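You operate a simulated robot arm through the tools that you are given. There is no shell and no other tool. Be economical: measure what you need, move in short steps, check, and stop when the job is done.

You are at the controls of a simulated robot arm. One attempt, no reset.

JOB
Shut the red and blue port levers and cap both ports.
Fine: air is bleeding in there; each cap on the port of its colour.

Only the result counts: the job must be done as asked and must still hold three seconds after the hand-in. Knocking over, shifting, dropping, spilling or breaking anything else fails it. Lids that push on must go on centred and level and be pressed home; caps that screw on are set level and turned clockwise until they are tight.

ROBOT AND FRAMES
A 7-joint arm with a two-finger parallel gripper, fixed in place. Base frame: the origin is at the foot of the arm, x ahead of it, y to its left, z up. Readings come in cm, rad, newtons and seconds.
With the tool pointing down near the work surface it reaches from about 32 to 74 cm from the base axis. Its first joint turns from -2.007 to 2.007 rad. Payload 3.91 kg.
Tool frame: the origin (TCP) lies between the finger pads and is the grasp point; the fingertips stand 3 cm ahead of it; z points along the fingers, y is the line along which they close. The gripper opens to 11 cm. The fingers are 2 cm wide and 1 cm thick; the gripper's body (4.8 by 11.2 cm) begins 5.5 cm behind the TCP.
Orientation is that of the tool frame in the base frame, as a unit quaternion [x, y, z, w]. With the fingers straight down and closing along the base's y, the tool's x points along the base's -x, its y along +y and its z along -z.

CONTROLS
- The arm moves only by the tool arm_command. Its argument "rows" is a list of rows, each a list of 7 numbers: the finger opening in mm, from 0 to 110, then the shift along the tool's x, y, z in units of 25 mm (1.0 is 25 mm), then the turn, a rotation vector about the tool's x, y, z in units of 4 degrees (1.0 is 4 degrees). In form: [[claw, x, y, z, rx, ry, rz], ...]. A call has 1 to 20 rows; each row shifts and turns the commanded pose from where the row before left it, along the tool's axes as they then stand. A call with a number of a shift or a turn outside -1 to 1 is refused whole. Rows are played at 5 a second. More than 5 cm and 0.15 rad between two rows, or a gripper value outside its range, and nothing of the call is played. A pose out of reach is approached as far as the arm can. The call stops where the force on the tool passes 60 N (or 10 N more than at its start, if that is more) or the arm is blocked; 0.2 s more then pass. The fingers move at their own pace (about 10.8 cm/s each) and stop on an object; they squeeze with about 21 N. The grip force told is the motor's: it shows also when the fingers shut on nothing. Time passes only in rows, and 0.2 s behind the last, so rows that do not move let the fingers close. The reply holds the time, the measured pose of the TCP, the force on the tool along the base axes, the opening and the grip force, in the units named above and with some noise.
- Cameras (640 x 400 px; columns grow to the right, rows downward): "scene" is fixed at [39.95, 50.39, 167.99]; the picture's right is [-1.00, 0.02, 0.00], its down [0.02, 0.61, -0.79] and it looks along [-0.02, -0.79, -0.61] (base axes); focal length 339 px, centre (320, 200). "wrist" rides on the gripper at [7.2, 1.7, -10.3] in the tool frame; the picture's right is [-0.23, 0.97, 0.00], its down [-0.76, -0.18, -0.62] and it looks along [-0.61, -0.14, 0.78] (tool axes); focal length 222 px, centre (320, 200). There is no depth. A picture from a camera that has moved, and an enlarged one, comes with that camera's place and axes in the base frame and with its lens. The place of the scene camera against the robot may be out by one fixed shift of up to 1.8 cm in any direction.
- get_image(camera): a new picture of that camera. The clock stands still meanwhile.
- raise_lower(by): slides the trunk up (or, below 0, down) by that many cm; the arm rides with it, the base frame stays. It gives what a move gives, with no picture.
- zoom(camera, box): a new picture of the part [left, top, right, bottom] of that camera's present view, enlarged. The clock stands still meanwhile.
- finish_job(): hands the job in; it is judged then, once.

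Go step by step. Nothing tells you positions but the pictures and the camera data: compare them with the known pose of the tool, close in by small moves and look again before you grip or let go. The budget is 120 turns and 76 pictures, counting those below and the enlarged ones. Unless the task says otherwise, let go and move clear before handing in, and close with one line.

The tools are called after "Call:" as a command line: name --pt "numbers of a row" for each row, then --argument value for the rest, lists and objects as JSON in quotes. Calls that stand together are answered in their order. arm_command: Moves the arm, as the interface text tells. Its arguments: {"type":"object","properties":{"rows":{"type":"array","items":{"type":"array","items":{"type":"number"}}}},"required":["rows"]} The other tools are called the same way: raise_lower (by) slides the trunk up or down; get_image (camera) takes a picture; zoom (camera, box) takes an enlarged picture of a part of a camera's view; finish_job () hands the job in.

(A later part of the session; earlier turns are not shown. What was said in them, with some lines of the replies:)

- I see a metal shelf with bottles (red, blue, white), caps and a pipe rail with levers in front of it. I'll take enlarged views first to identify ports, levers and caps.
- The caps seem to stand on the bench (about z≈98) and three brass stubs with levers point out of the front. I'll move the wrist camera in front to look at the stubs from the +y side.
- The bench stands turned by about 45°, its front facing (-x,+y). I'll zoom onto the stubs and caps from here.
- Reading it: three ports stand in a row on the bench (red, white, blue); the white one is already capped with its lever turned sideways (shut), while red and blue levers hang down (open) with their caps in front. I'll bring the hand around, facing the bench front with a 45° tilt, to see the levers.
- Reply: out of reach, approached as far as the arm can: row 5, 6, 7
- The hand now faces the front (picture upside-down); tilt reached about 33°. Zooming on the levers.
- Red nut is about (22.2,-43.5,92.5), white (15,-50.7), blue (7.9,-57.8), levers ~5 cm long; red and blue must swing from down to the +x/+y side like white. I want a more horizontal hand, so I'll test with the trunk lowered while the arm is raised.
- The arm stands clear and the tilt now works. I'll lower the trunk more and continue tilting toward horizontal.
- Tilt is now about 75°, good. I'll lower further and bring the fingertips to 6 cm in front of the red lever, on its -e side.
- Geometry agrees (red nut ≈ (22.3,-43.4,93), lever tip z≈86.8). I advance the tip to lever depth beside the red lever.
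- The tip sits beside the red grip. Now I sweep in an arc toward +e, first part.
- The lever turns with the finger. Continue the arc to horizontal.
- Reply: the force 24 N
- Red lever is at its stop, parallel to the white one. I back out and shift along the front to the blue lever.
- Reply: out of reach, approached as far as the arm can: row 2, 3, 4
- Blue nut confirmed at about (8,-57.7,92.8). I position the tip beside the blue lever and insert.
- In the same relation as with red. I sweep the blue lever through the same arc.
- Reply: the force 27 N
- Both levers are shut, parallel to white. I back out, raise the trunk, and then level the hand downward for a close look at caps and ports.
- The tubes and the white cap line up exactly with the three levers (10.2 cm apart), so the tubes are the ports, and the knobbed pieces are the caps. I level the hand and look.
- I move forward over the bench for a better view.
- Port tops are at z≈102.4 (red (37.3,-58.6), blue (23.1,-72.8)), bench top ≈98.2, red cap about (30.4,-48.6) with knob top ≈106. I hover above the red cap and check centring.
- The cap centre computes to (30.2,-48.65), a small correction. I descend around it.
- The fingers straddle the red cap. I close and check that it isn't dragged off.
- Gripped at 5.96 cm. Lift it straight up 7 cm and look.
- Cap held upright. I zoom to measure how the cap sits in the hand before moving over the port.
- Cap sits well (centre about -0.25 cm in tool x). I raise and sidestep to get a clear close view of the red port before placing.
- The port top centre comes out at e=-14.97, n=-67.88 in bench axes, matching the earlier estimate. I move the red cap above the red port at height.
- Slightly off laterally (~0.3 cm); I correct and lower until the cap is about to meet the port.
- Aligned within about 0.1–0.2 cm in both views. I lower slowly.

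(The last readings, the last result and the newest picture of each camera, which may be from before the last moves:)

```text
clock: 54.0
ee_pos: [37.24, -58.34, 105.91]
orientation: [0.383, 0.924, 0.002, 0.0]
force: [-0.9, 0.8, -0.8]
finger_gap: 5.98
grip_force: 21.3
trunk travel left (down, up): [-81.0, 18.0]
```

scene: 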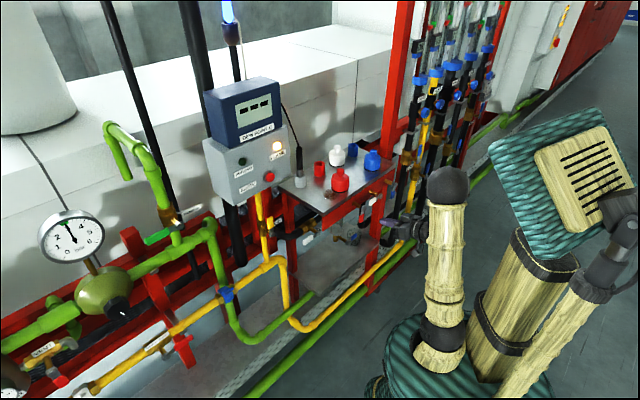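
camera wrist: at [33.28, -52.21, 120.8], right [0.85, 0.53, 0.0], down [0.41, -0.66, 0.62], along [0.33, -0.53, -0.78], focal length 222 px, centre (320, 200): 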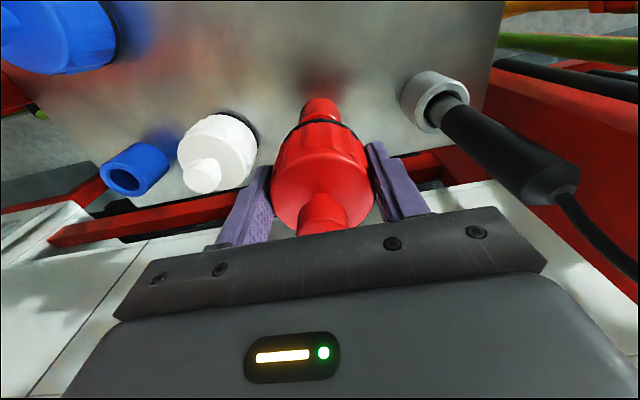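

No resistance, so the cap is over the port. Continue down.

Call:
arm_command --pt "40 0 0 0.25 0 0 0" --pt "40 0 0 0.25 0 0 0" --pt "40 0 0 0.25 0 0 0" --pt "40 0 0 0.25 0 0 0"

```text
clock: 55.0
ee_pos: [37.06, -58.33, 103.44]
orientation: [0.383, 0.924, 0.001, 0.0]
force: [0.6, 0.2, 0.1]
finger_gap: 5.98
grip_force: 21.3
trunk travel left (down, up): [-81.0, 18.0]
```

Call:
arm_command --pt "40 0 0 0.16 0 0 0" --pt "40 0 0 0.12 0 0 0" --pt "40 0 0 0.12 0 0 0"

Call:
zoom --camera "scene" --box '[280, 130, 360, 180]'

```text
clock: 55.8
ee_pos: [37.22, -58.28, 102.6]
orientation: [0.383, 0.924, -0.001, 0.001]
force: [0.1, 1.2, 8.1]
finger_gap: 5.96
grip_force: 20.8
trunk travel left (down, up): [-81.0, 18.0]
```

```text
8.00 times, centred on (320, 155) of scene
camera zoom: at [39.95, 50.39, 167.99], right [-1.0, 0.02, 0.0], down [0.02, 0.61, -0.79], along [-0.02, -0.79, -0.61], focal length 2710 px, centre (320, 560)
```

zoom: 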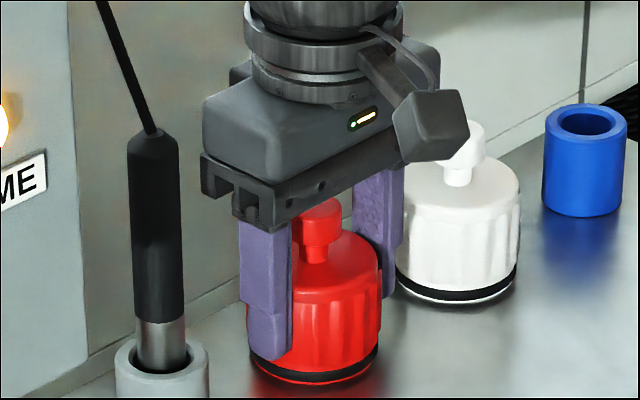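

Contact at the same height as the white cap. Now press it home.

Call:
arm_command --pt "40 0 0 0.08 0 0 0" --pt "40 0 0 0.08 0 0 0" --pt "40 0 0 0.08 0 0 0" --pt "40 0 0 0.08 0 0 0"

Call:
zoom --camera "scene" --box '[280, 130, 360, 180]'

```text
clock: 56.8
ee_pos: [37.05, -58.24, 101.82]
orientation: [0.382, 0.924, 0.001, 0.001]
force: [2.0, 1.4, 17.2]
finger_gap: 5.99
grip_force: 20.7
trunk travel left (down, up): [-81.0, 18.0]
```

```text
8.00 times, centred on (320, 155) of scene
camera zoom: at [39.95, 50.39, 167.99], right [-1.0, 0.02, 0.0], down [0.02, 0.61, -0.79], along [-0.02, -0.79, -0.61], focal length 2710 px, centre (320, 560)
```

zoom: 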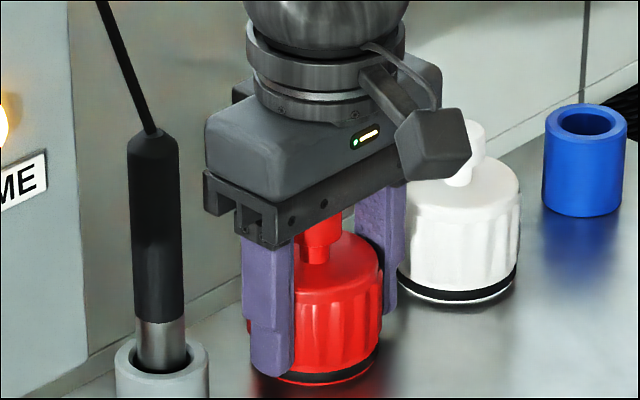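

The fingers slid on the seated cap at ~17 N. I release, rise, and will press the knob from above with closed fingers.

Call:
arm_command --pt "85 0 0 -0.1 0 0 0" --pt "85 0 0 0 0 0 0" --pt "85 0 0 -0.9 0 0 0" --pt "85 0 0 -0.9 0 0 0" --pt "85 0 0 -0.9 0 0 0" --pt "0 0 0 -0.7 0 0 0" --pt "0 0 0 0 0 0 0" --pt "0 0 0 0 0 0 0"

Call:
get_image --camera "wrist"

Call:
zoom --camera "scene" --box '[280, 130, 360, 180]'

```text
clock: 58.5
ee_pos: [37.05, -58.32, 110.42]
orientation: [0.383, 0.924, 0.001, 0.0]
force: [-0.8, 0.2, 0.5]
finger_gap: 0.0
grip_force: 21.5
trunk travel left (down, up): [-81.0, 18.0]
```

```text
35 pictures are left
camera wrist: at [33.08, -52.05, 120.82], right [0.85, 0.53, 0.0], down [0.41, -0.66, 0.62], along [0.33, -0.53, -0.78], focal length 222 px, centre (320, 200)
```

wrist: 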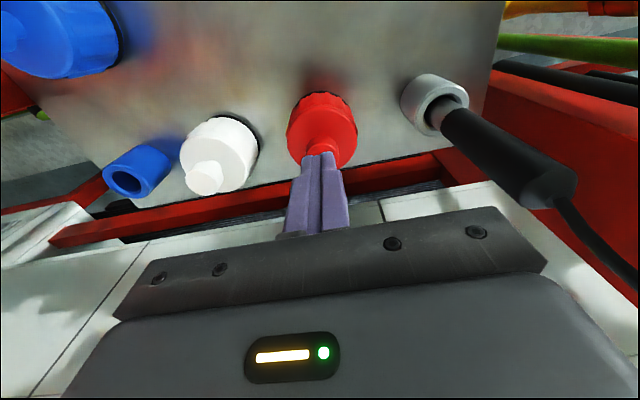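

```text
8.00 times, centred on (320, 155) of scene
camera zoom: at [39.95, 50.39, 167.99], right [-1.0, 0.02, 0.0], down [0.02, 0.61, -0.79], along [-0.02, -0.79, -0.61], focal length 2710 px, centre (320, 560)
```

zoom: 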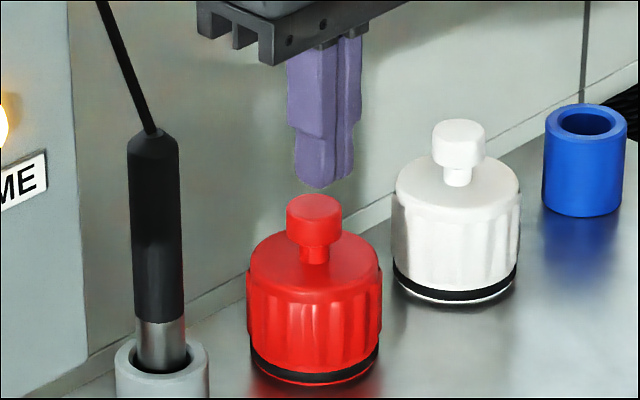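

I centre the closed fingertips over the knob and press down.

Call:
arm_command --pt "0 -0.16 0.05 0 0 0 0" --pt "0 0 0 0.3 0 0 0" --pt "0 0 0 0.2 0 0 0" --pt "0 0 0 0.1 0 0 0" --pt "0 0 0 0.1 0 0 0"

Call:
zoom --camera "scene" --box '[280, 130, 360, 180]'

```text
clock: 59.8
ee_pos: [37.29, -58.37, 108.93]
orientation: [0.383, 0.924, -0.001, 0.001]
force: [0.5, 0.0, 6.3]
finger_gap: 0.01
grip_force: 21.1
trunk travel left (down, up): [-81.0, 18.0]
```

```text
8.00 times, centred on (320, 155) of scene
camera zoom: at [39.95, 50.39, 167.99], right [-1.0, 0.02, 0.0], down [0.02, 0.61, -0.79], along [-0.02, -0.79, -0.61], focal length 2710 px, centre (320, 560)
```

zoom: 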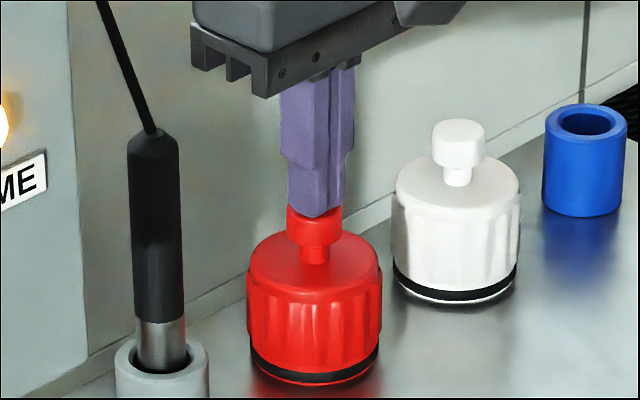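

Centred on the knob; contact at 6 N. Press harder in small steps.

Call:
arm_command --pt "0 0 0 0.1 0 0 0" --pt "0 0 0 0.1 0 0 0" --pt "0 0 0 0.1 0 0 0" --pt "0 0 0 0.1 0 0 0"

```text
clock: 60.8
ee_pos: [37.42, -58.37, 108.89]
orientation: [0.382, 0.924, -0.005, 0.008]
force: [4.3, -6.4, 53.7]
finger_gap: 0.0
grip_force: 21.1
trunk travel left (down, up): [-81.0, 18.0]
```

Pressing to 54 N moved nothing, so it's seated. To be sure it's fully home (and not a threaded cap standing proud), I compare with the white cap by lightly touching its knob top.

Call:
arm_command --pt "0 0 0 -0.6 0 0 0" --pt "0 0 0 -0.5 0 0 0" --pt "0 0 -0.816 0 0 0 0" --pt "0 0 -0.816 0 0 0 0" --pt "0 0 -0.816 0 0 0 0" --pt "0 0 -0.816 0 0 0 0" --pt "0 0 -0.816 0 0 0 0" --pt "0 0 0 0.4 0 0 0"

Call:
zoom --camera "scene" --box '[280, 130, 360, 180]'

```text
clock: 62.5
ee_pos: [30.1, -65.39, 109.37]
orientation: [0.383, 0.924, 0.002, -0.001]
force: [0.7, -0.8, 0.1]
finger_gap: 0.04
grip_force: 20.8
out of reach, approached as far as the arm can: row 7
trunk travel left (down, up): [-81.0, 18.0]
```

```text
8.00 times, centred on (320, 155) of scene
camera zoom: at [39.95, 50.39, 167.99], right [-1.0, 0.02, 0.0], down [0.02, 0.61, -0.79], along [-0.02, -0.79, -0.61], focal length 2710 px, centre (320, 560)
```

zoom: 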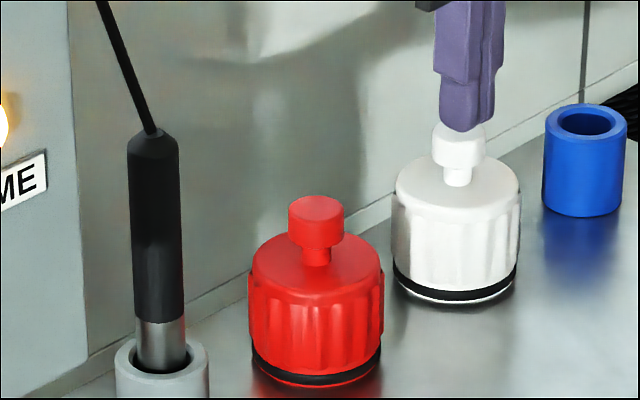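

Now touch the white knob in small steps.

Call:
arm_command --pt "0 0 0 0.06 0 0 0" --pt "0 0 0 0.06 0 0 0"

Call:
arm_command --pt "0 0 0 0.05 0 0 0"

Call:
arm_command --pt "0 0 0 0.05 0 0 0"

```text
clock: 63.1
ee_pos: [30.05, -65.41, 109.02]
orientation: [0.382, 0.924, 0.001, 0.001]
force: [-0.1, 0.6, 0.8]
finger_gap: 0.0
grip_force: 20.6
trunk travel left (down, up): [-81.0, 18.0]
```

```text
clock: 63.5
ee_pos: [30.08, -65.36, 108.89]
orientation: [0.383, 0.924, 0.001, 0.001]
force: [-0.3, -0.3, 0.7]
finger_gap: 0.03
grip_force: 20.8
trunk travel left (down, up): [-81.0, 18.0]
```

```text
clock: 64.0
ee_pos: [30.02, -65.37, 108.89]
orientation: [0.382, 0.924, 0.0, 0.001]
force: [0.5, 0.7, 8.3]
finger_gap: 0.0
grip_force: 21.3
trunk travel left (down, up): [-81.0, 18.0]
```

White touches at the same height (108.89) as red, so red is home. Next the blue cap, at about (17.1,-61.8); I raise the trunk for reach and move above it.

Call:
raise_lower --by 15

Call:
arm_command --pt "110 0.932 -0.528 0 0 0 0" --pt "110 0.932 -0.528 0 0 0 0" --pt "110 0.932 -0.528 0 0 0 0" --pt "110 0.932 -0.528 0 0 0 0" --pt "110 0.932 -0.528 0 0 0 0" --pt "110 0 0 0.87 0 0 0" --pt "110 0 0 0.87 0 0 0" --pt "110 0 0 0.87 0 0 0" --pt "110 0 0 0.87 0 0 0" --pt "110 0 0 0.87 0 0 0"

Call:
get_image --camera "wrist"

Call:
zoom --camera "wrist" --box '[240, 60, 400, 240]'

```text
clock: 65.7
ee_pos: [30.07, -65.43, 123.81]
orientation: [0.382, 0.924, 0.001, 0.0]
force: [0.2, 0.3, 0.8]
finger_gap: 0.0
grip_force: 20.5
trunk travel left (down, up): [-96.0, 3.0]
```

```text
clock: 67.9
ee_pos: [17.33, -61.88, 112.72]
orientation: [0.383, 0.924, 0.001, 0.0]
force: [0.1, 0.0, 0.5]
finger_gap: 11.0
grip_force: 0.0
trunk travel left (down, up): [-96.0, 3.0]
```

```text
31 pictures are left
camera wrist: at [13.25, -55.58, 123.15], right [0.85, 0.53, 0.0], down [0.41, -0.67, 0.62], along [0.33, -0.53, -0.78], focal length 222 px, centre (320, 200)
```

wrist: 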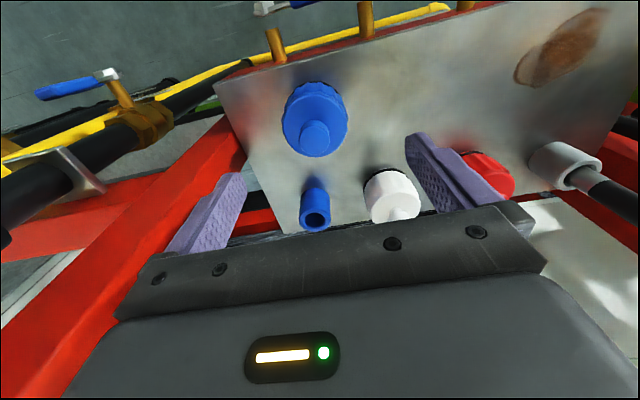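

```text
2.22 times, centred on (320, 150) of wrist
camera zoom: at [13.25, -55.58, 123.15], right [0.85, 0.53, 0.0], down [0.41, -0.67, 0.62], along [0.33, -0.53, -0.78], focal length 494 px, centre (320, 311)
```

zoom: 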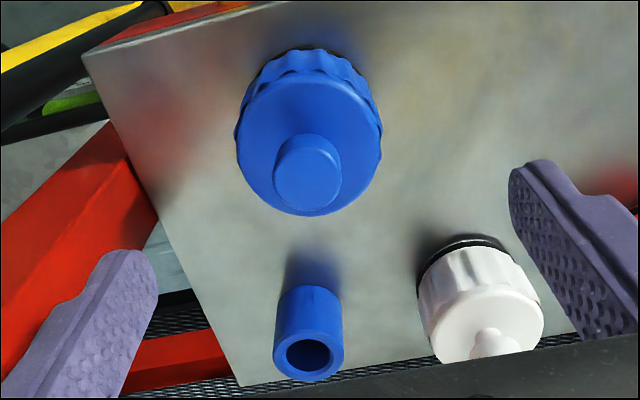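

Blue cap is centred except -0.4 cm along the closing axis. Correct and descend, then grip.

Call:
arm_command --pt "110 -0.04 -0.164 0 0 0 0" --pt "110 0 0 0.8 0 0 0" --pt "110 0 0 0.8 0 0 0" --pt "110 0 0 0.8 0 0 0" --pt "110 0 0 0.8 0 0 0" --pt "110 0 0 0.8 0 0 0"

Call:
get_image --camera "wrist"

```text
clock: 69.3
ee_pos: [17.11, -62.27, 102.8]
orientation: [0.382, 0.924, 0.0, 0.001]
force: [-0.7, -0.9, 0.1]
finger_gap: 11.0
grip_force: 0.0
trunk travel left (down, up): [-96.0, 3.0]
```

```text
29 pictures are left
camera wrist: at [13.15, -55.99, 113.21], right [0.85, 0.53, 0.0], down [0.41, -0.66, 0.62], along [0.33, -0.53, -0.78], focal length 222 px, centre (320, 200)
```

wrist: 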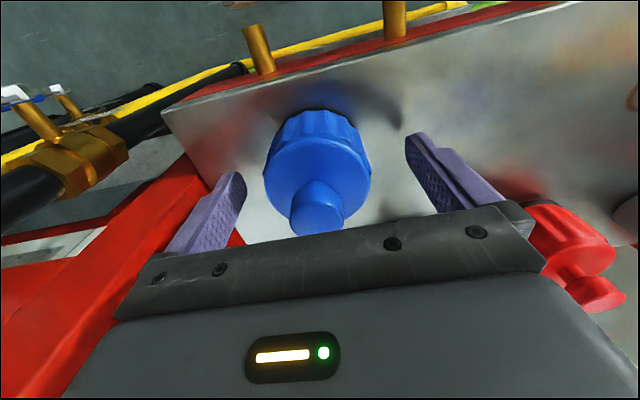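

Well straddled. Close, verify, and lift 7 cm.

Call:
arm_command --pt "60 0 0 0 0 0 0" --pt "40 0 0 0 0 0 0" --pt "40 0 0 0 0 0 0" --pt "40 0 0 0 0 0 0" --pt "40 0 0 -0.5 0 0 0" --pt "40 0 0 -0.6 0 0 0" --pt "40 0 0 -0.85 0 0 0" --pt "40 0 0 -0.85 0 0 0" --pt "40 0 0 -0.85 0 0 0" --pt "40 0 0 -0.85 0 0 0"

Call:
zoom --camera "wrist" --box '[240, 100, 400, 240]'

```text
clock: 71.5
ee_pos: [16.87, -62.31, 114.03]
orientation: [0.382, 0.924, 0.001, 0.0]
force: [0.3, -0.1, -0.6]
finger_gap: 5.98
grip_force: 21.2
trunk travel left (down, up): [-96.0, 3.0]
```

```text
2.86 times, centred on (320, 170) of wrist
camera zoom: at [12.83, -55.99, 124.42], right [0.85, 0.53, 0.0], down [0.41, -0.66, 0.62], along [0.33, -0.53, -0.78], focal length 635 px, centre (320, 286)
```

zoom: 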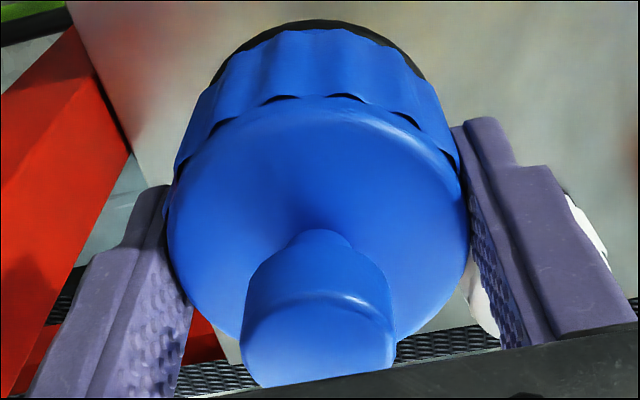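

The blue cap sits about +0.4–0.6 cm along tool x in the hand. I sidestep to view the blue port closely before placing.

Call:
arm_command --pt "40 -0.8 0.488 0 0 0 0" --pt "40 -0.8 0.488 0 0 0 0" --pt "40 -0.8 0.488 0 0 0 0" --pt "40 -0.8 0.488 0 0 0 0" --pt "40 -0.8 0.488 0 0 0 0"

Call:
zoom --camera "wrist" --box '[160, 60, 360, 200]'

Call:
zoom --camera "scene" --box '[300, 110, 380, 160]'

```text
clock: 72.7
ee_pos: [28.24, -64.99, 114.06]
orientation: [0.382, 0.924, 0.0, 0.0]
force: [0.6, -0.2, -0.8]
finger_gap: 5.98
grip_force: 20.7
trunk travel left (down, up): [-96.0, 3.0]
```

```text
2.86 times, centred on (260, 130) of wrist
camera zoom: at [24.18, -58.7, 124.39], right [0.85, 0.53, 0.0], down [0.41, -0.66, 0.62], along [0.33, -0.53, -0.78], focal length 635 px, centre (491, 400)
```

zoom: 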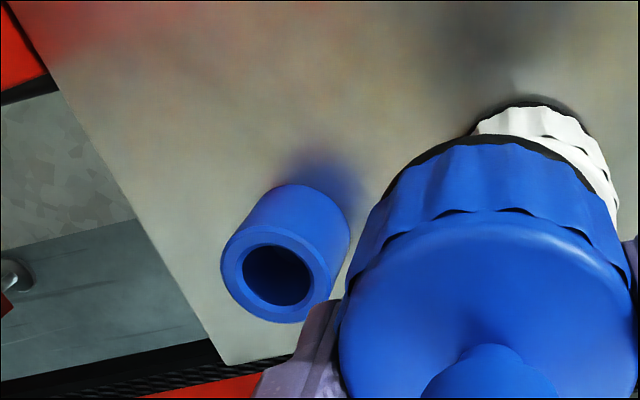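

```text
8.00 times, centred on (340, 135) of scene
camera zoom: at [39.95, 50.39, 167.99], right [-1.0, 0.02, 0.0], down [0.02, 0.61, -0.79], along [-0.02, -0.79, -0.61], focal length 2710 px, centre (160, 720)
```

zoom: 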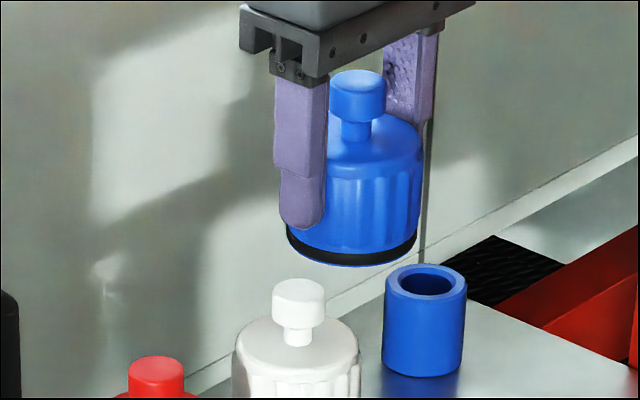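

Blue port at e=-34.86, n=-67.97 (consistent twice). I raise the trunk the last 3 cm for reach and move the cap above the port.

Call:
raise_lower --by 3

Call:
arm_command --pt "40 -0.235 -0.8825 0.2 0 0 0" --pt "40 -0.235 -0.8825 0.3 0 0 0" --pt "40 -0.235 -0.8825 0.4 0 0 0" --pt "40 -0.235 -0.8825 0.5 0 0 0" --pt "40 0 0 0.6 0 0 0" --pt "40 0 0 0.6 0 0 0"

Call:
zoom --camera "scene" --box '[300, 110, 380, 160]'

Call:
zoom --camera "wrist" --box '[240, 70, 400, 190]'

```text
clock: 73.5
ee_pos: [28.08, -65.03, 117.05]
orientation: [0.382, 0.924, 0.001, 0.0]
force: [0.1, -0.1, -1.3]
finger_gap: 5.98
grip_force: 21.8
trunk travel left (down, up): [-99.0, 0.0]
```

```text
clock: 74.8
ee_pos: [23.09, -67.46, 111.48]
orientation: [0.383, 0.924, 0.001, 0.0]
force: [-0.6, 0.3, -0.7]
finger_gap: 6.0
grip_force: 20.4
out of reach, approached as far as the arm can: row 2, 3, 4, 6
trunk travel left (down, up): [-99.0, 0.0]
```

```text
8.00 times, centred on (340, 135) of scene
camera zoom: at [39.95, 50.39, 167.99], right [-1.0, 0.02, 0.0], down [0.02, 0.61, -0.79], along [-0.02, -0.79, -0.61], focal length 2710 px, centre (160, 720)
```

zoom: 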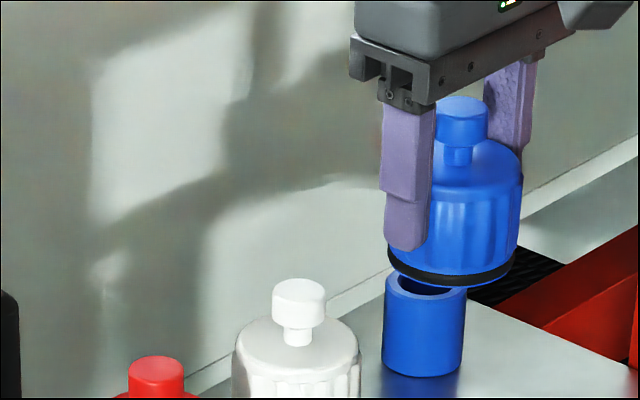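

```text
3.33 times, centred on (320, 130) of wrist
camera zoom: at [19.02, -61.18, 121.9], right [0.85, 0.53, 0.0], down [0.41, -0.66, 0.62], along [0.33, -0.53, -0.78], focal length 740 px, centre (320, 433)
```

zoom: 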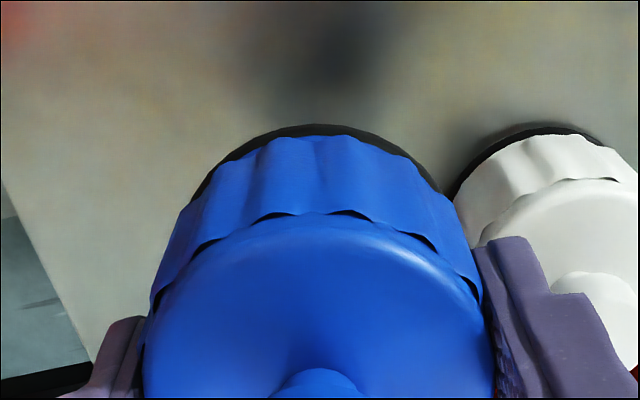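

The port is just beyond vertical-hand reach (76 cm). I'll set the blue cap back on its spot and re-grip it with the hand tilted outward about the closing axis, so the wrist stays closer while the cap stays level.

Call:
arm_command --pt "40 0.3 0 -0.2 0 0 0" --pt "40 0.8 -0.05 0 0 0 0" --pt "40 0.8 -0.05 0 0 0 0" --pt "40 0.8 -0.05 0 0 0 0" --pt "40 0.5 -0.05 0 0 0 0" --pt "40 0 0 0.5 0 0 0" --pt "40 0 0 0.5 0 0 0" --pt "40 0 0 0.5 0 0 0"

```text
clock: 76.7
ee_pos: [16.82, -62.23, 108.36]
orientation: [0.383, 0.924, 0.0, 0.0]
force: [0.5, -0.3, 0.0]
finger_gap: 5.99
grip_force: 21.0
trunk travel left (down, up): [-99.0, 0.0]
```

Lower to just above the bench, gently.

Call:
arm_command --pt "40 0 0 0.6 0 0 0" --pt "40 0 0 0.6 0 0 0" --pt "40 0 0 0.6 0 0 0" --pt "40 0 0 0.2 0 0 0" --pt "40 0 0 0.1 0 0 0" --pt "40 0 0 0.06 0 0 0"

```text
clock: 78.0
ee_pos: [17.08, -62.03, 102.86]
orientation: [0.383, 0.924, 0.0, 0.0]
force: [-0.6, 0.0, 0.3]
finger_gap: 5.98
grip_force: 20.7
trunk travel left (down, up): [-99.0, 0.0]
```

Call:
arm_command --pt "40 0 0 0.04 0 0 0" --pt "110 0 0 0 0 0 0" --pt "110 0 0 0 0 0 0" --pt "110 0.12 0 0 0 0 0" --pt "110 0 0 0 0 -1 0" --pt "110 0 0 0 0 -1 0" --pt "110 0 0 0 0 -1 0" --pt "110 0 0 0 0 -1 0" --pt "110 0 0 0 0 -1 0" --pt "110 0 0 0 0 -1 0" --pt "110 0 0 0 0 -1 0"

Call:
get_image --camera "wrist"

Call:
zoom --camera "scene" --box '[300, 110, 420, 185]'

```text
clock: 80.5
ee_pos: [16.7, -61.83, 102.7]
orientation: [0.372, 0.896, -0.093, 0.224]
force: [-0.3, -0.2, -0.1]
finger_gap: 11.0
grip_force: 0.0
trunk travel left (down, up): [-99.0, 0.0]
```

```text
23 pictures are left
camera wrist: at [9.83, -52.69, 108.48], right [0.83, 0.55, 0.11], down [0.14, -0.39, 0.91], along [0.54, -0.74, -0.4], focal length 222 px, centre (320, 200)
```

wrist: 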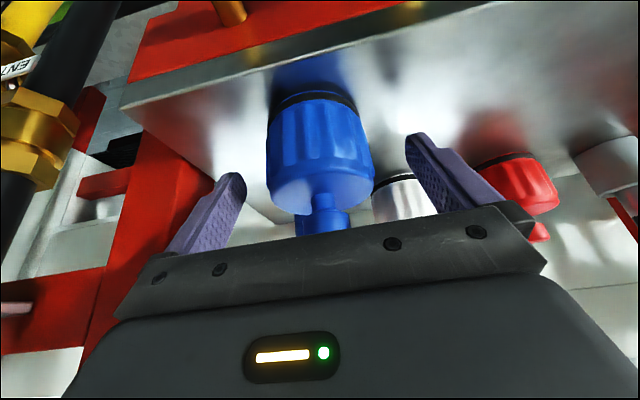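

```text
5.33 times, centred on (360, 148) of scene
camera zoom: at [39.95, 50.39, 167.99], right [-1.0, 0.02, 0.0], down [0.02, 0.61, -0.79], along [-0.02, -0.79, -0.61], focal length 1807 px, centre (107, 480)
```

zoom: 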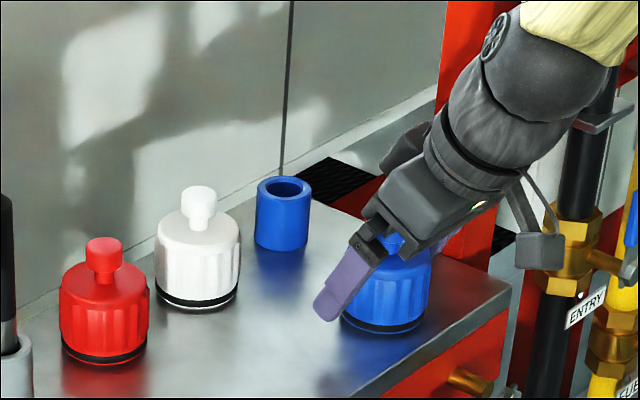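

Tilted 28° around the cap and still centred. Close and lift straight up.

Call:
arm_command --pt "60 0 0 0 0 0 0" --pt "40 0 0 0 0 0 0" --pt "40 0 0 0 0 0 0" --pt "40 0 0 0 0 0 0" --pt "40 -0.2 0 -0.4 0 0 0" --pt "40 -0.469 0 -0.883 0 0 0" --pt "40 -0.469 0 -0.883 0 0 0" --pt "40 -0.3 0 -0.55 0 0 0"

Call:
zoom --camera "wrist" --box '[220, 60, 420, 240]'

Call:
zoom --camera "scene" --box '[300, 110, 420, 185]'

```text
clock: 82.2
ee_pos: [16.57, -61.84, 110.54]
orientation: [0.371, 0.897, -0.092, 0.223]
force: [-0.2, 0.0, -0.6]
finger_gap: 5.96
grip_force: 20.7
trunk travel left (down, up): [-99.0, 0.0]
```

```text
2.22 times, centred on (320, 150) of wrist
camera zoom: at [9.81, -52.78, 116.23], right [0.83, 0.55, 0.11], down [0.14, -0.4, 0.91], along [0.54, -0.74, -0.41], focal length 494 px, centre (320, 311)
```

zoom: 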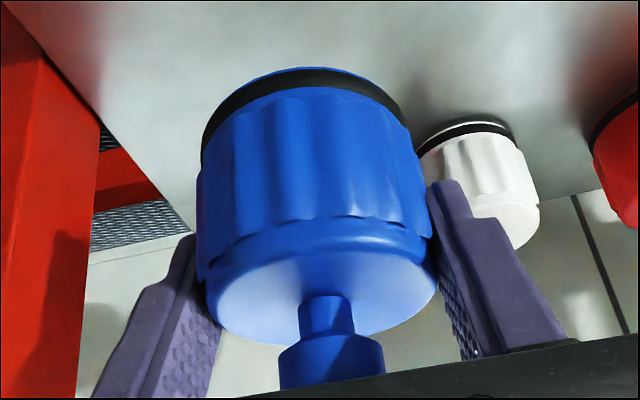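

```text
5.33 times, centred on (360, 148) of scene
camera zoom: at [39.95, 50.39, 167.99], right [-1.0, 0.02, 0.0], down [0.02, 0.61, -0.79], along [-0.02, -0.79, -0.61], focal length 1807 px, centre (107, 480)
```

zoom: 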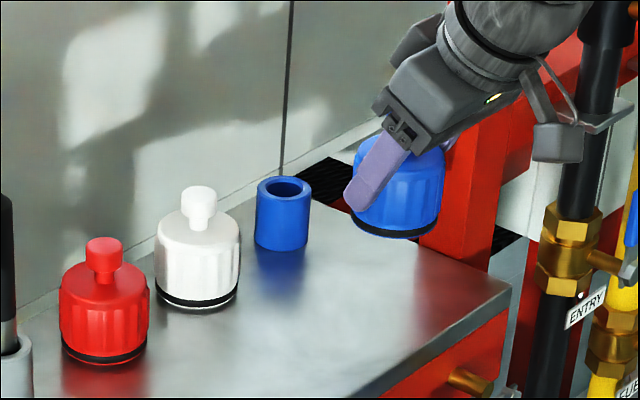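

Cap is level. Move horizontally toward the blue port.

Call:
arm_command --pt "40 -0.736 -0.193 0.391 0 0 0" --pt "40 -0.736 -0.193 0.391 0 0 0" --pt "40 -0.736 -0.193 0.391 0 0 0" --pt "40 -0.736 -0.193 0.391 0 0 0" --pt "40 -0.736 -0.193 0.391 0 0 0" --pt "40 -0.736 -0.193 0.391 0 0 0"

Call:
zoom --camera "scene" --box '[310, 120, 390, 170]'

```text
clock: 83.7
ee_pos: [23.63, -72.86, 110.25]
orientation: [0.372, 0.896, -0.093, 0.224]
force: [0.4, -0.1, -0.3]
finger_gap: 5.96
grip_force: 20.9
trunk travel left (down, up): [-99.0, 0.0]
```

```text
8.00 times, centred on (350, 145) of scene
camera zoom: at [39.95, 50.39, 167.99], right [-1.0, 0.02, 0.0], down [0.02, 0.61, -0.79], along [-0.02, -0.79, -0.61], focal length 2710 px, centre (80, 640)
```

zoom: 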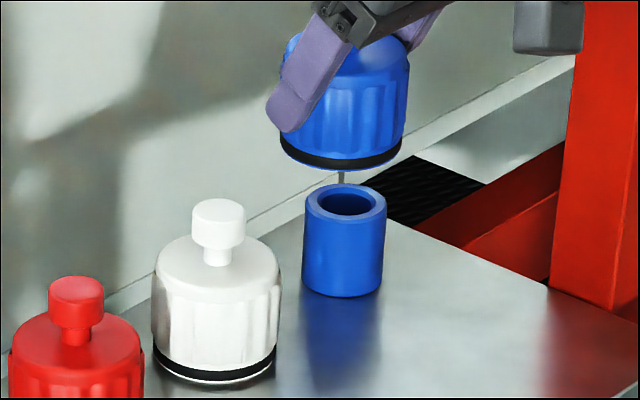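

Within reach now. I correct ~0.3 cm and lower to just above the port top.

Call:
arm_command --pt "40 0.092 -0.04 -0.049 0 0 0" --pt "40 0.25 0 0.468 0 0 0" --pt "40 0.25 0 0.468 0 0 0"

Call:
zoom --camera "scene" --box '[310, 120, 390, 170]'

Call:
zoom --camera "wrist" --box '[220, 40, 420, 220]'

```text
clock: 84.5
ee_pos: [23.25, -72.67, 107.6]
orientation: [0.371, 0.896, -0.092, 0.224]
force: [-0.1, 0.8, -1.1]
finger_gap: 5.98
grip_force: 20.5
trunk travel left (down, up): [-99.0, 0.0]
```

```text
8.00 times, centred on (350, 145) of scene
camera zoom: at [39.95, 50.39, 167.99], right [-1.0, 0.02, 0.0], down [0.02, 0.61, -0.79], along [-0.02, -0.79, -0.61], focal length 2710 px, centre (80, 640)
```

zoom: 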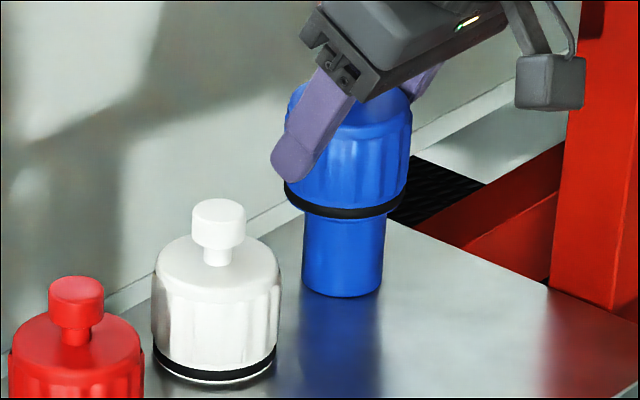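

```text
2.22 times, centred on (320, 130) of wrist
camera zoom: at [16.41, -63.6, 113.39], right [0.83, 0.55, 0.11], down [0.14, -0.4, 0.91], along [0.54, -0.74, -0.41], focal length 494 px, centre (320, 356)
```

zoom: 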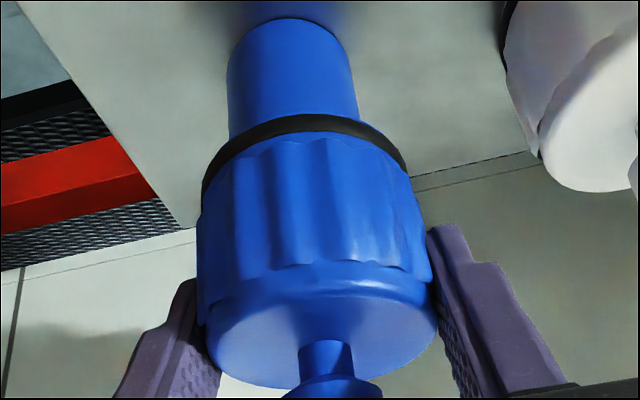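

Aligned in both views to about 0.1 cm. Lower slowly with force checks.

Call:
arm_command --pt "40 -0.03 -0.03 0.015 0 0 0" --pt "40 0.094 0 0.177 0 0 0" --pt "40 0.094 0 0.177 0 0 0" --pt "40 0.094 0 0.177 0 0 0"

```text
clock: 85.5
ee_pos: [23.26, -72.59, 106.2]
orientation: [0.371, 0.897, -0.091, 0.224]
force: [-0.1, -0.4, -0.5]
finger_gap: 5.98
grip_force: 21.3
trunk travel left (down, up): [-99.0, 0.0]
```

Call:
arm_command --pt "40 0.117 0 0.221 0 0 0" --pt "40 0.117 0 0.221 0 0 0" --pt "40 0.117 0 0.221 0 0 0"

Call:
zoom --camera "scene" --box '[310, 120, 390, 170]'

```text
clock: 86.2
ee_pos: [23.33, -72.73, 104.28]
orientation: [0.371, 0.897, -0.092, 0.224]
force: [1.1, -0.2, -1.3]
finger_gap: 5.93
grip_force: 21.1
trunk travel left (down, up): [-99.0, 0.0]
```

```text
8.00 times, centred on (350, 145) of scene
camera zoom: at [39.95, 50.39, 167.99], right [-1.0, 0.02, 0.0], down [0.02, 0.61, -0.79], along [-0.02, -0.79, -0.61], focal length 2710 px, centre (80, 640)
```

zoom: 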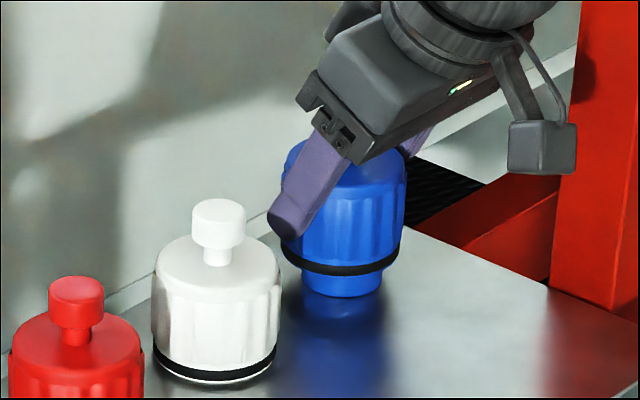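

Going on freely. Lower the remaining ~1.5 cm to contact and press lightly.

Call:
arm_command --pt "40 0.117 0 0.221 0 0 0" --pt "40 0.094 0 0.177 0 0 0" --pt "40 0.07 0 0.133 0 0 0" --pt "40 0.047 0 0.088 0 0 0"

```text
clock: 87.2
ee_pos: [23.27, -72.78, 102.82]
orientation: [0.371, 0.896, -0.092, 0.225]
force: [-0.8, -0.8, 1.8]
finger_gap: 5.99
grip_force: 21.3
trunk travel left (down, up): [-99.0, 0.0]
```

Call:
arm_command --pt "40 0.03 0 0.055 0 0 0" --pt "40 0.03 0 0.055 0 0 0" --pt "40 0.03 0 0.055 0 0 0"

Call:
zoom --camera "scene" --box '[310, 120, 390, 170]'

```text
clock: 88.0
ee_pos: [23.34, -72.89, 102.43]
orientation: [0.371, 0.896, -0.094, 0.226]
force: [-0.2, -3.6, 16.4]
finger_gap: 6.04
grip_force: 20.7
trunk travel left (down, up): [-99.0, 0.0]
```

```text
8.00 times, centred on (350, 145) of scene
camera zoom: at [39.95, 50.39, 167.99], right [-1.0, 0.02, 0.0], down [0.02, 0.61, -0.79], along [-0.02, -0.79, -0.61], focal length 2710 px, centre (80, 640)
```

zoom: 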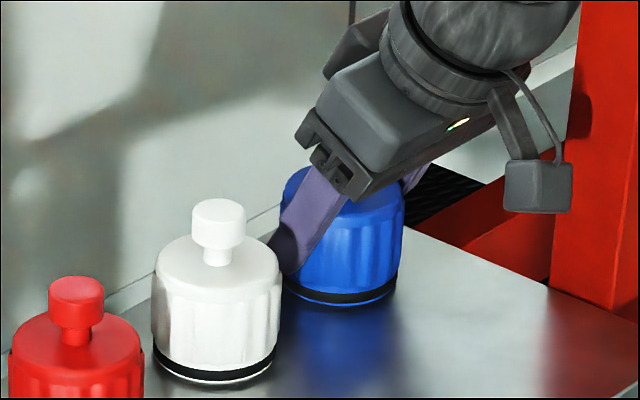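

Blue cap is seated like the others. Release and withdraw along the finger axis, then close for pressing.

Call:
arm_command --pt "75 0 0 -0.05 0 0 0" --pt "75 0 0 0 0 0 0" --pt "75 0 0 -0.8 0 0 0" --pt "75 0 0 -0.9 0 0 0" --pt "75 0 0 -0.9 0 0 0" --pt "75 0 0 -0.9 0 0 0" --pt "0 0 0 0 0 0 0" --pt "0 0 0 0 0 0 0" --pt "0 0 0 0 0 0 0"

Call:
zoom --camera "scene" --box '[310, 120, 390, 170]'

```text
clock: 90.0
ee_pos: [20.32, -69.96, 109.95]
orientation: [0.371, 0.896, -0.092, 0.225]
force: [1.0, 0.3, -0.2]
finger_gap: 0.01
grip_force: 21.0
trunk travel left (down, up): [-99.0, 0.0]
```

```text
8.00 times, centred on (350, 145) of scene
camera zoom: at [39.95, 50.39, 167.99], right [-1.0, 0.02, 0.0], down [0.02, 0.61, -0.79], along [-0.02, -0.79, -0.61], focal length 2710 px, centre (80, 640)
```

zoom: 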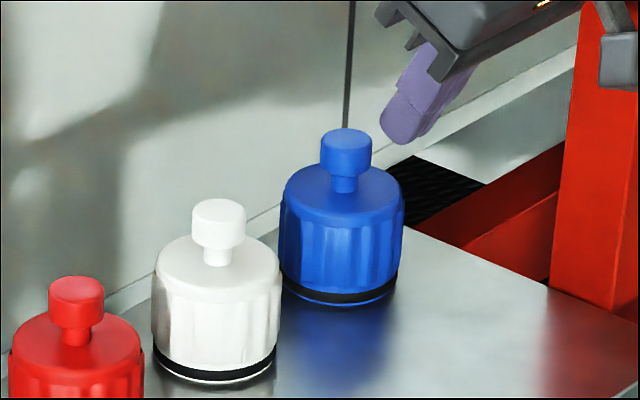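

Blue stands level in line with the others. Move the closed fingertip over its knob and approach.

Call:
arm_command --pt "0 -0.094 0 -0.177 0 0 0" --pt "0 -0.627 0.04 0.333 0 0 0" --pt "0 -0.627 0.04 0.333 0 0 0" --pt "0 0.094 0 0.177 0 0 0" --pt "0 0.075 0 0.14 0 0 0"

Call:
zoom --camera "scene" --box '[310, 120, 390, 170]'

```text
clock: 91.2
ee_pos: [23.06, -72.08, 109.55]
orientation: [0.371, 0.896, -0.092, 0.224]
force: [0.5, -1.1, 0.1]
finger_gap: 0.0
grip_force: 21.1
trunk travel left (down, up): [-99.0, 0.0]
```

```text
8.00 times, centred on (350, 145) of scene
camera zoom: at [39.95, 50.39, 167.99], right [-1.0, 0.02, 0.0], down [0.02, 0.61, -0.79], along [-0.02, -0.79, -0.61], focal length 2710 px, centre (80, 640)
```

zoom: 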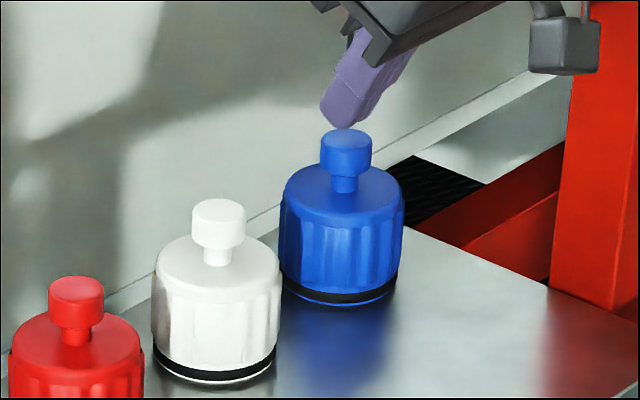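

Tip is over the knob centre. Press down in small steps.

Call:
arm_command --pt "0 0.047 0 0.088 0 0 0" --pt "0 0.047 0 0.088 0 0 0" --pt "0 0.028 0 0.053 0 0 0"

```text
clock: 92.0
ee_pos: [22.95, -72.3, 109.02]
orientation: [0.371, 0.897, -0.092, 0.224]
force: [-0.8, -0.5, 0.3]
finger_gap: 0.0
grip_force: 20.8
trunk travel left (down, up): [-99.0, 0.0]
```

Call:
arm_command --pt "0 0.028 0 0.053 0 0 0" --pt "0 0.028 0 0.053 0 0 0" --pt "0 0.028 0 0.053 0 0 0"

Call:
zoom --camera "scene" --box '[310, 120, 390, 170]'

```text
clock: 92.8
ee_pos: [22.97, -72.27, 109.0]
orientation: [0.372, 0.895, -0.096, 0.225]
force: [-0.2, -4.0, 23.1]
finger_gap: 0.01
grip_force: 20.8
trunk travel left (down, up): [-99.0, 0.0]
```

```text
8.00 times, centred on (350, 145) of scene
camera zoom: at [39.95, 50.39, 167.99], right [-1.0, 0.02, 0.0], down [0.02, 0.61, -0.79], along [-0.02, -0.79, -0.61], focal length 2710 px, centre (80, 640)
```

zoom: 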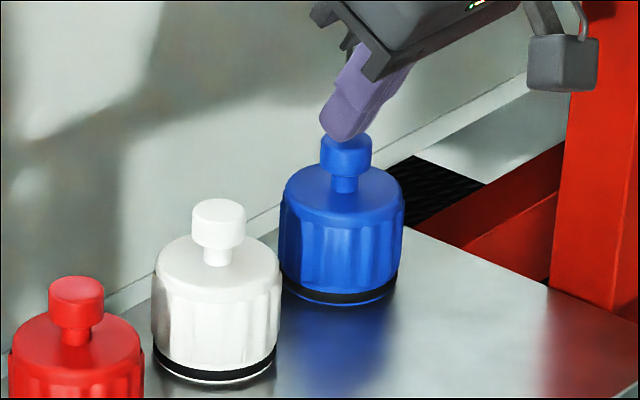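

Contact exactly at the expected height, so it's home. One firmer press, then withdraw.

Call:
arm_command --pt "0 0.028 0 0.053 0 0 0" --pt "0 0.028 0 0.053 0 0 0"

Call:
arm_command --pt "0 -0.14 0 -0.26 0 0 0" --pt "0 -0.2 0 -0.9 0 0 0" --pt "0 0 0 -1 0 0 0" --pt "0 0 0 -1 0 0 0" --pt "0 0 0 -1 0 0 0" --pt "0 0 0 -1 0 0 0" --pt "0 0 0 -1 0 0 0"

Call:
zoom --camera "scene" --box '[290, 120, 410, 195]'

Call:
zoom --camera "scene" --box '[320, 160, 420, 222]'

```text
clock: 93.5
ee_pos: [22.88, -72.25, 108.93]
orientation: [0.371, 0.896, -0.096, 0.226]
force: [-0.4, -3.8, 35.2]
finger_gap: 0.04
grip_force: 21.3
trunk travel left (down, up): [-99.0, 0.0]
```

```text
clock: 95.0
ee_pos: [18.51, -67.52, 122.15]
orientation: [0.37, 0.897, -0.091, 0.223]
force: [0.2, -0.4, 0.0]
finger_gap: 0.0
grip_force: 21.0
trunk travel left (down, up): [-99.0, 0.0]
```

```text
5.33 times, centred on (350, 158) of scene
camera zoom: at [39.95, 50.39, 167.99], right [-1.0, 0.02, 0.0], down [0.02, 0.61, -0.79], along [-0.02, -0.79, -0.61], focal length 1807 px, centre (160, 427)
```

zoom: 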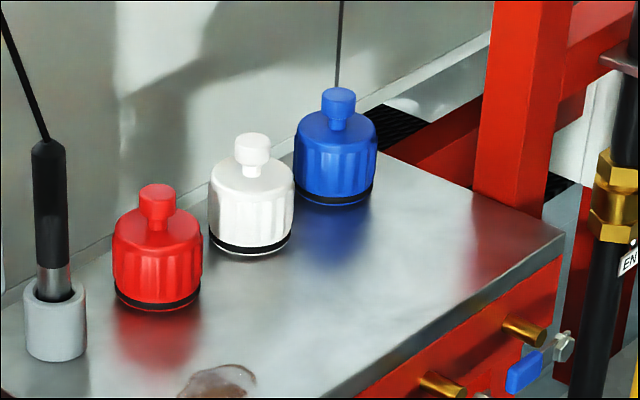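

```text
6.40 times, centred on (370, 191) of scene
camera zoom: at [39.95, 50.39, 167.99], right [-1.0, 0.02, 0.0], down [0.02, 0.61, -0.79], along [-0.02, -0.79, -0.61], focal length 2168 px, centre (0, 258)
```

zoom: 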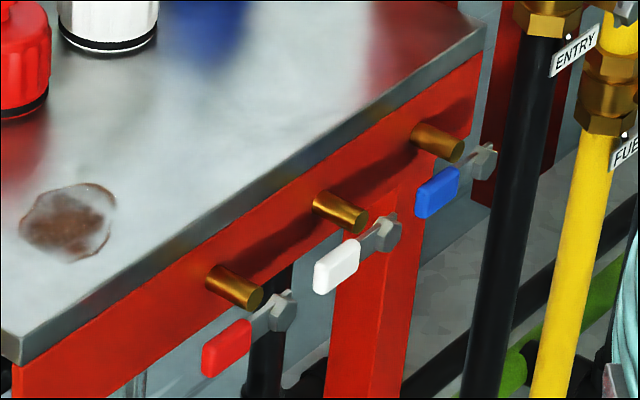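

All three caps stand level at the same height on their ports, and all three levers lie parallel in the shut position. The hand is clear, so I hand in.

Call:
finish_job

```text
The job is handed in.
```

The red and blue levers are shut, each cap is pressed home on the port of its colour, and I've handed the job in.
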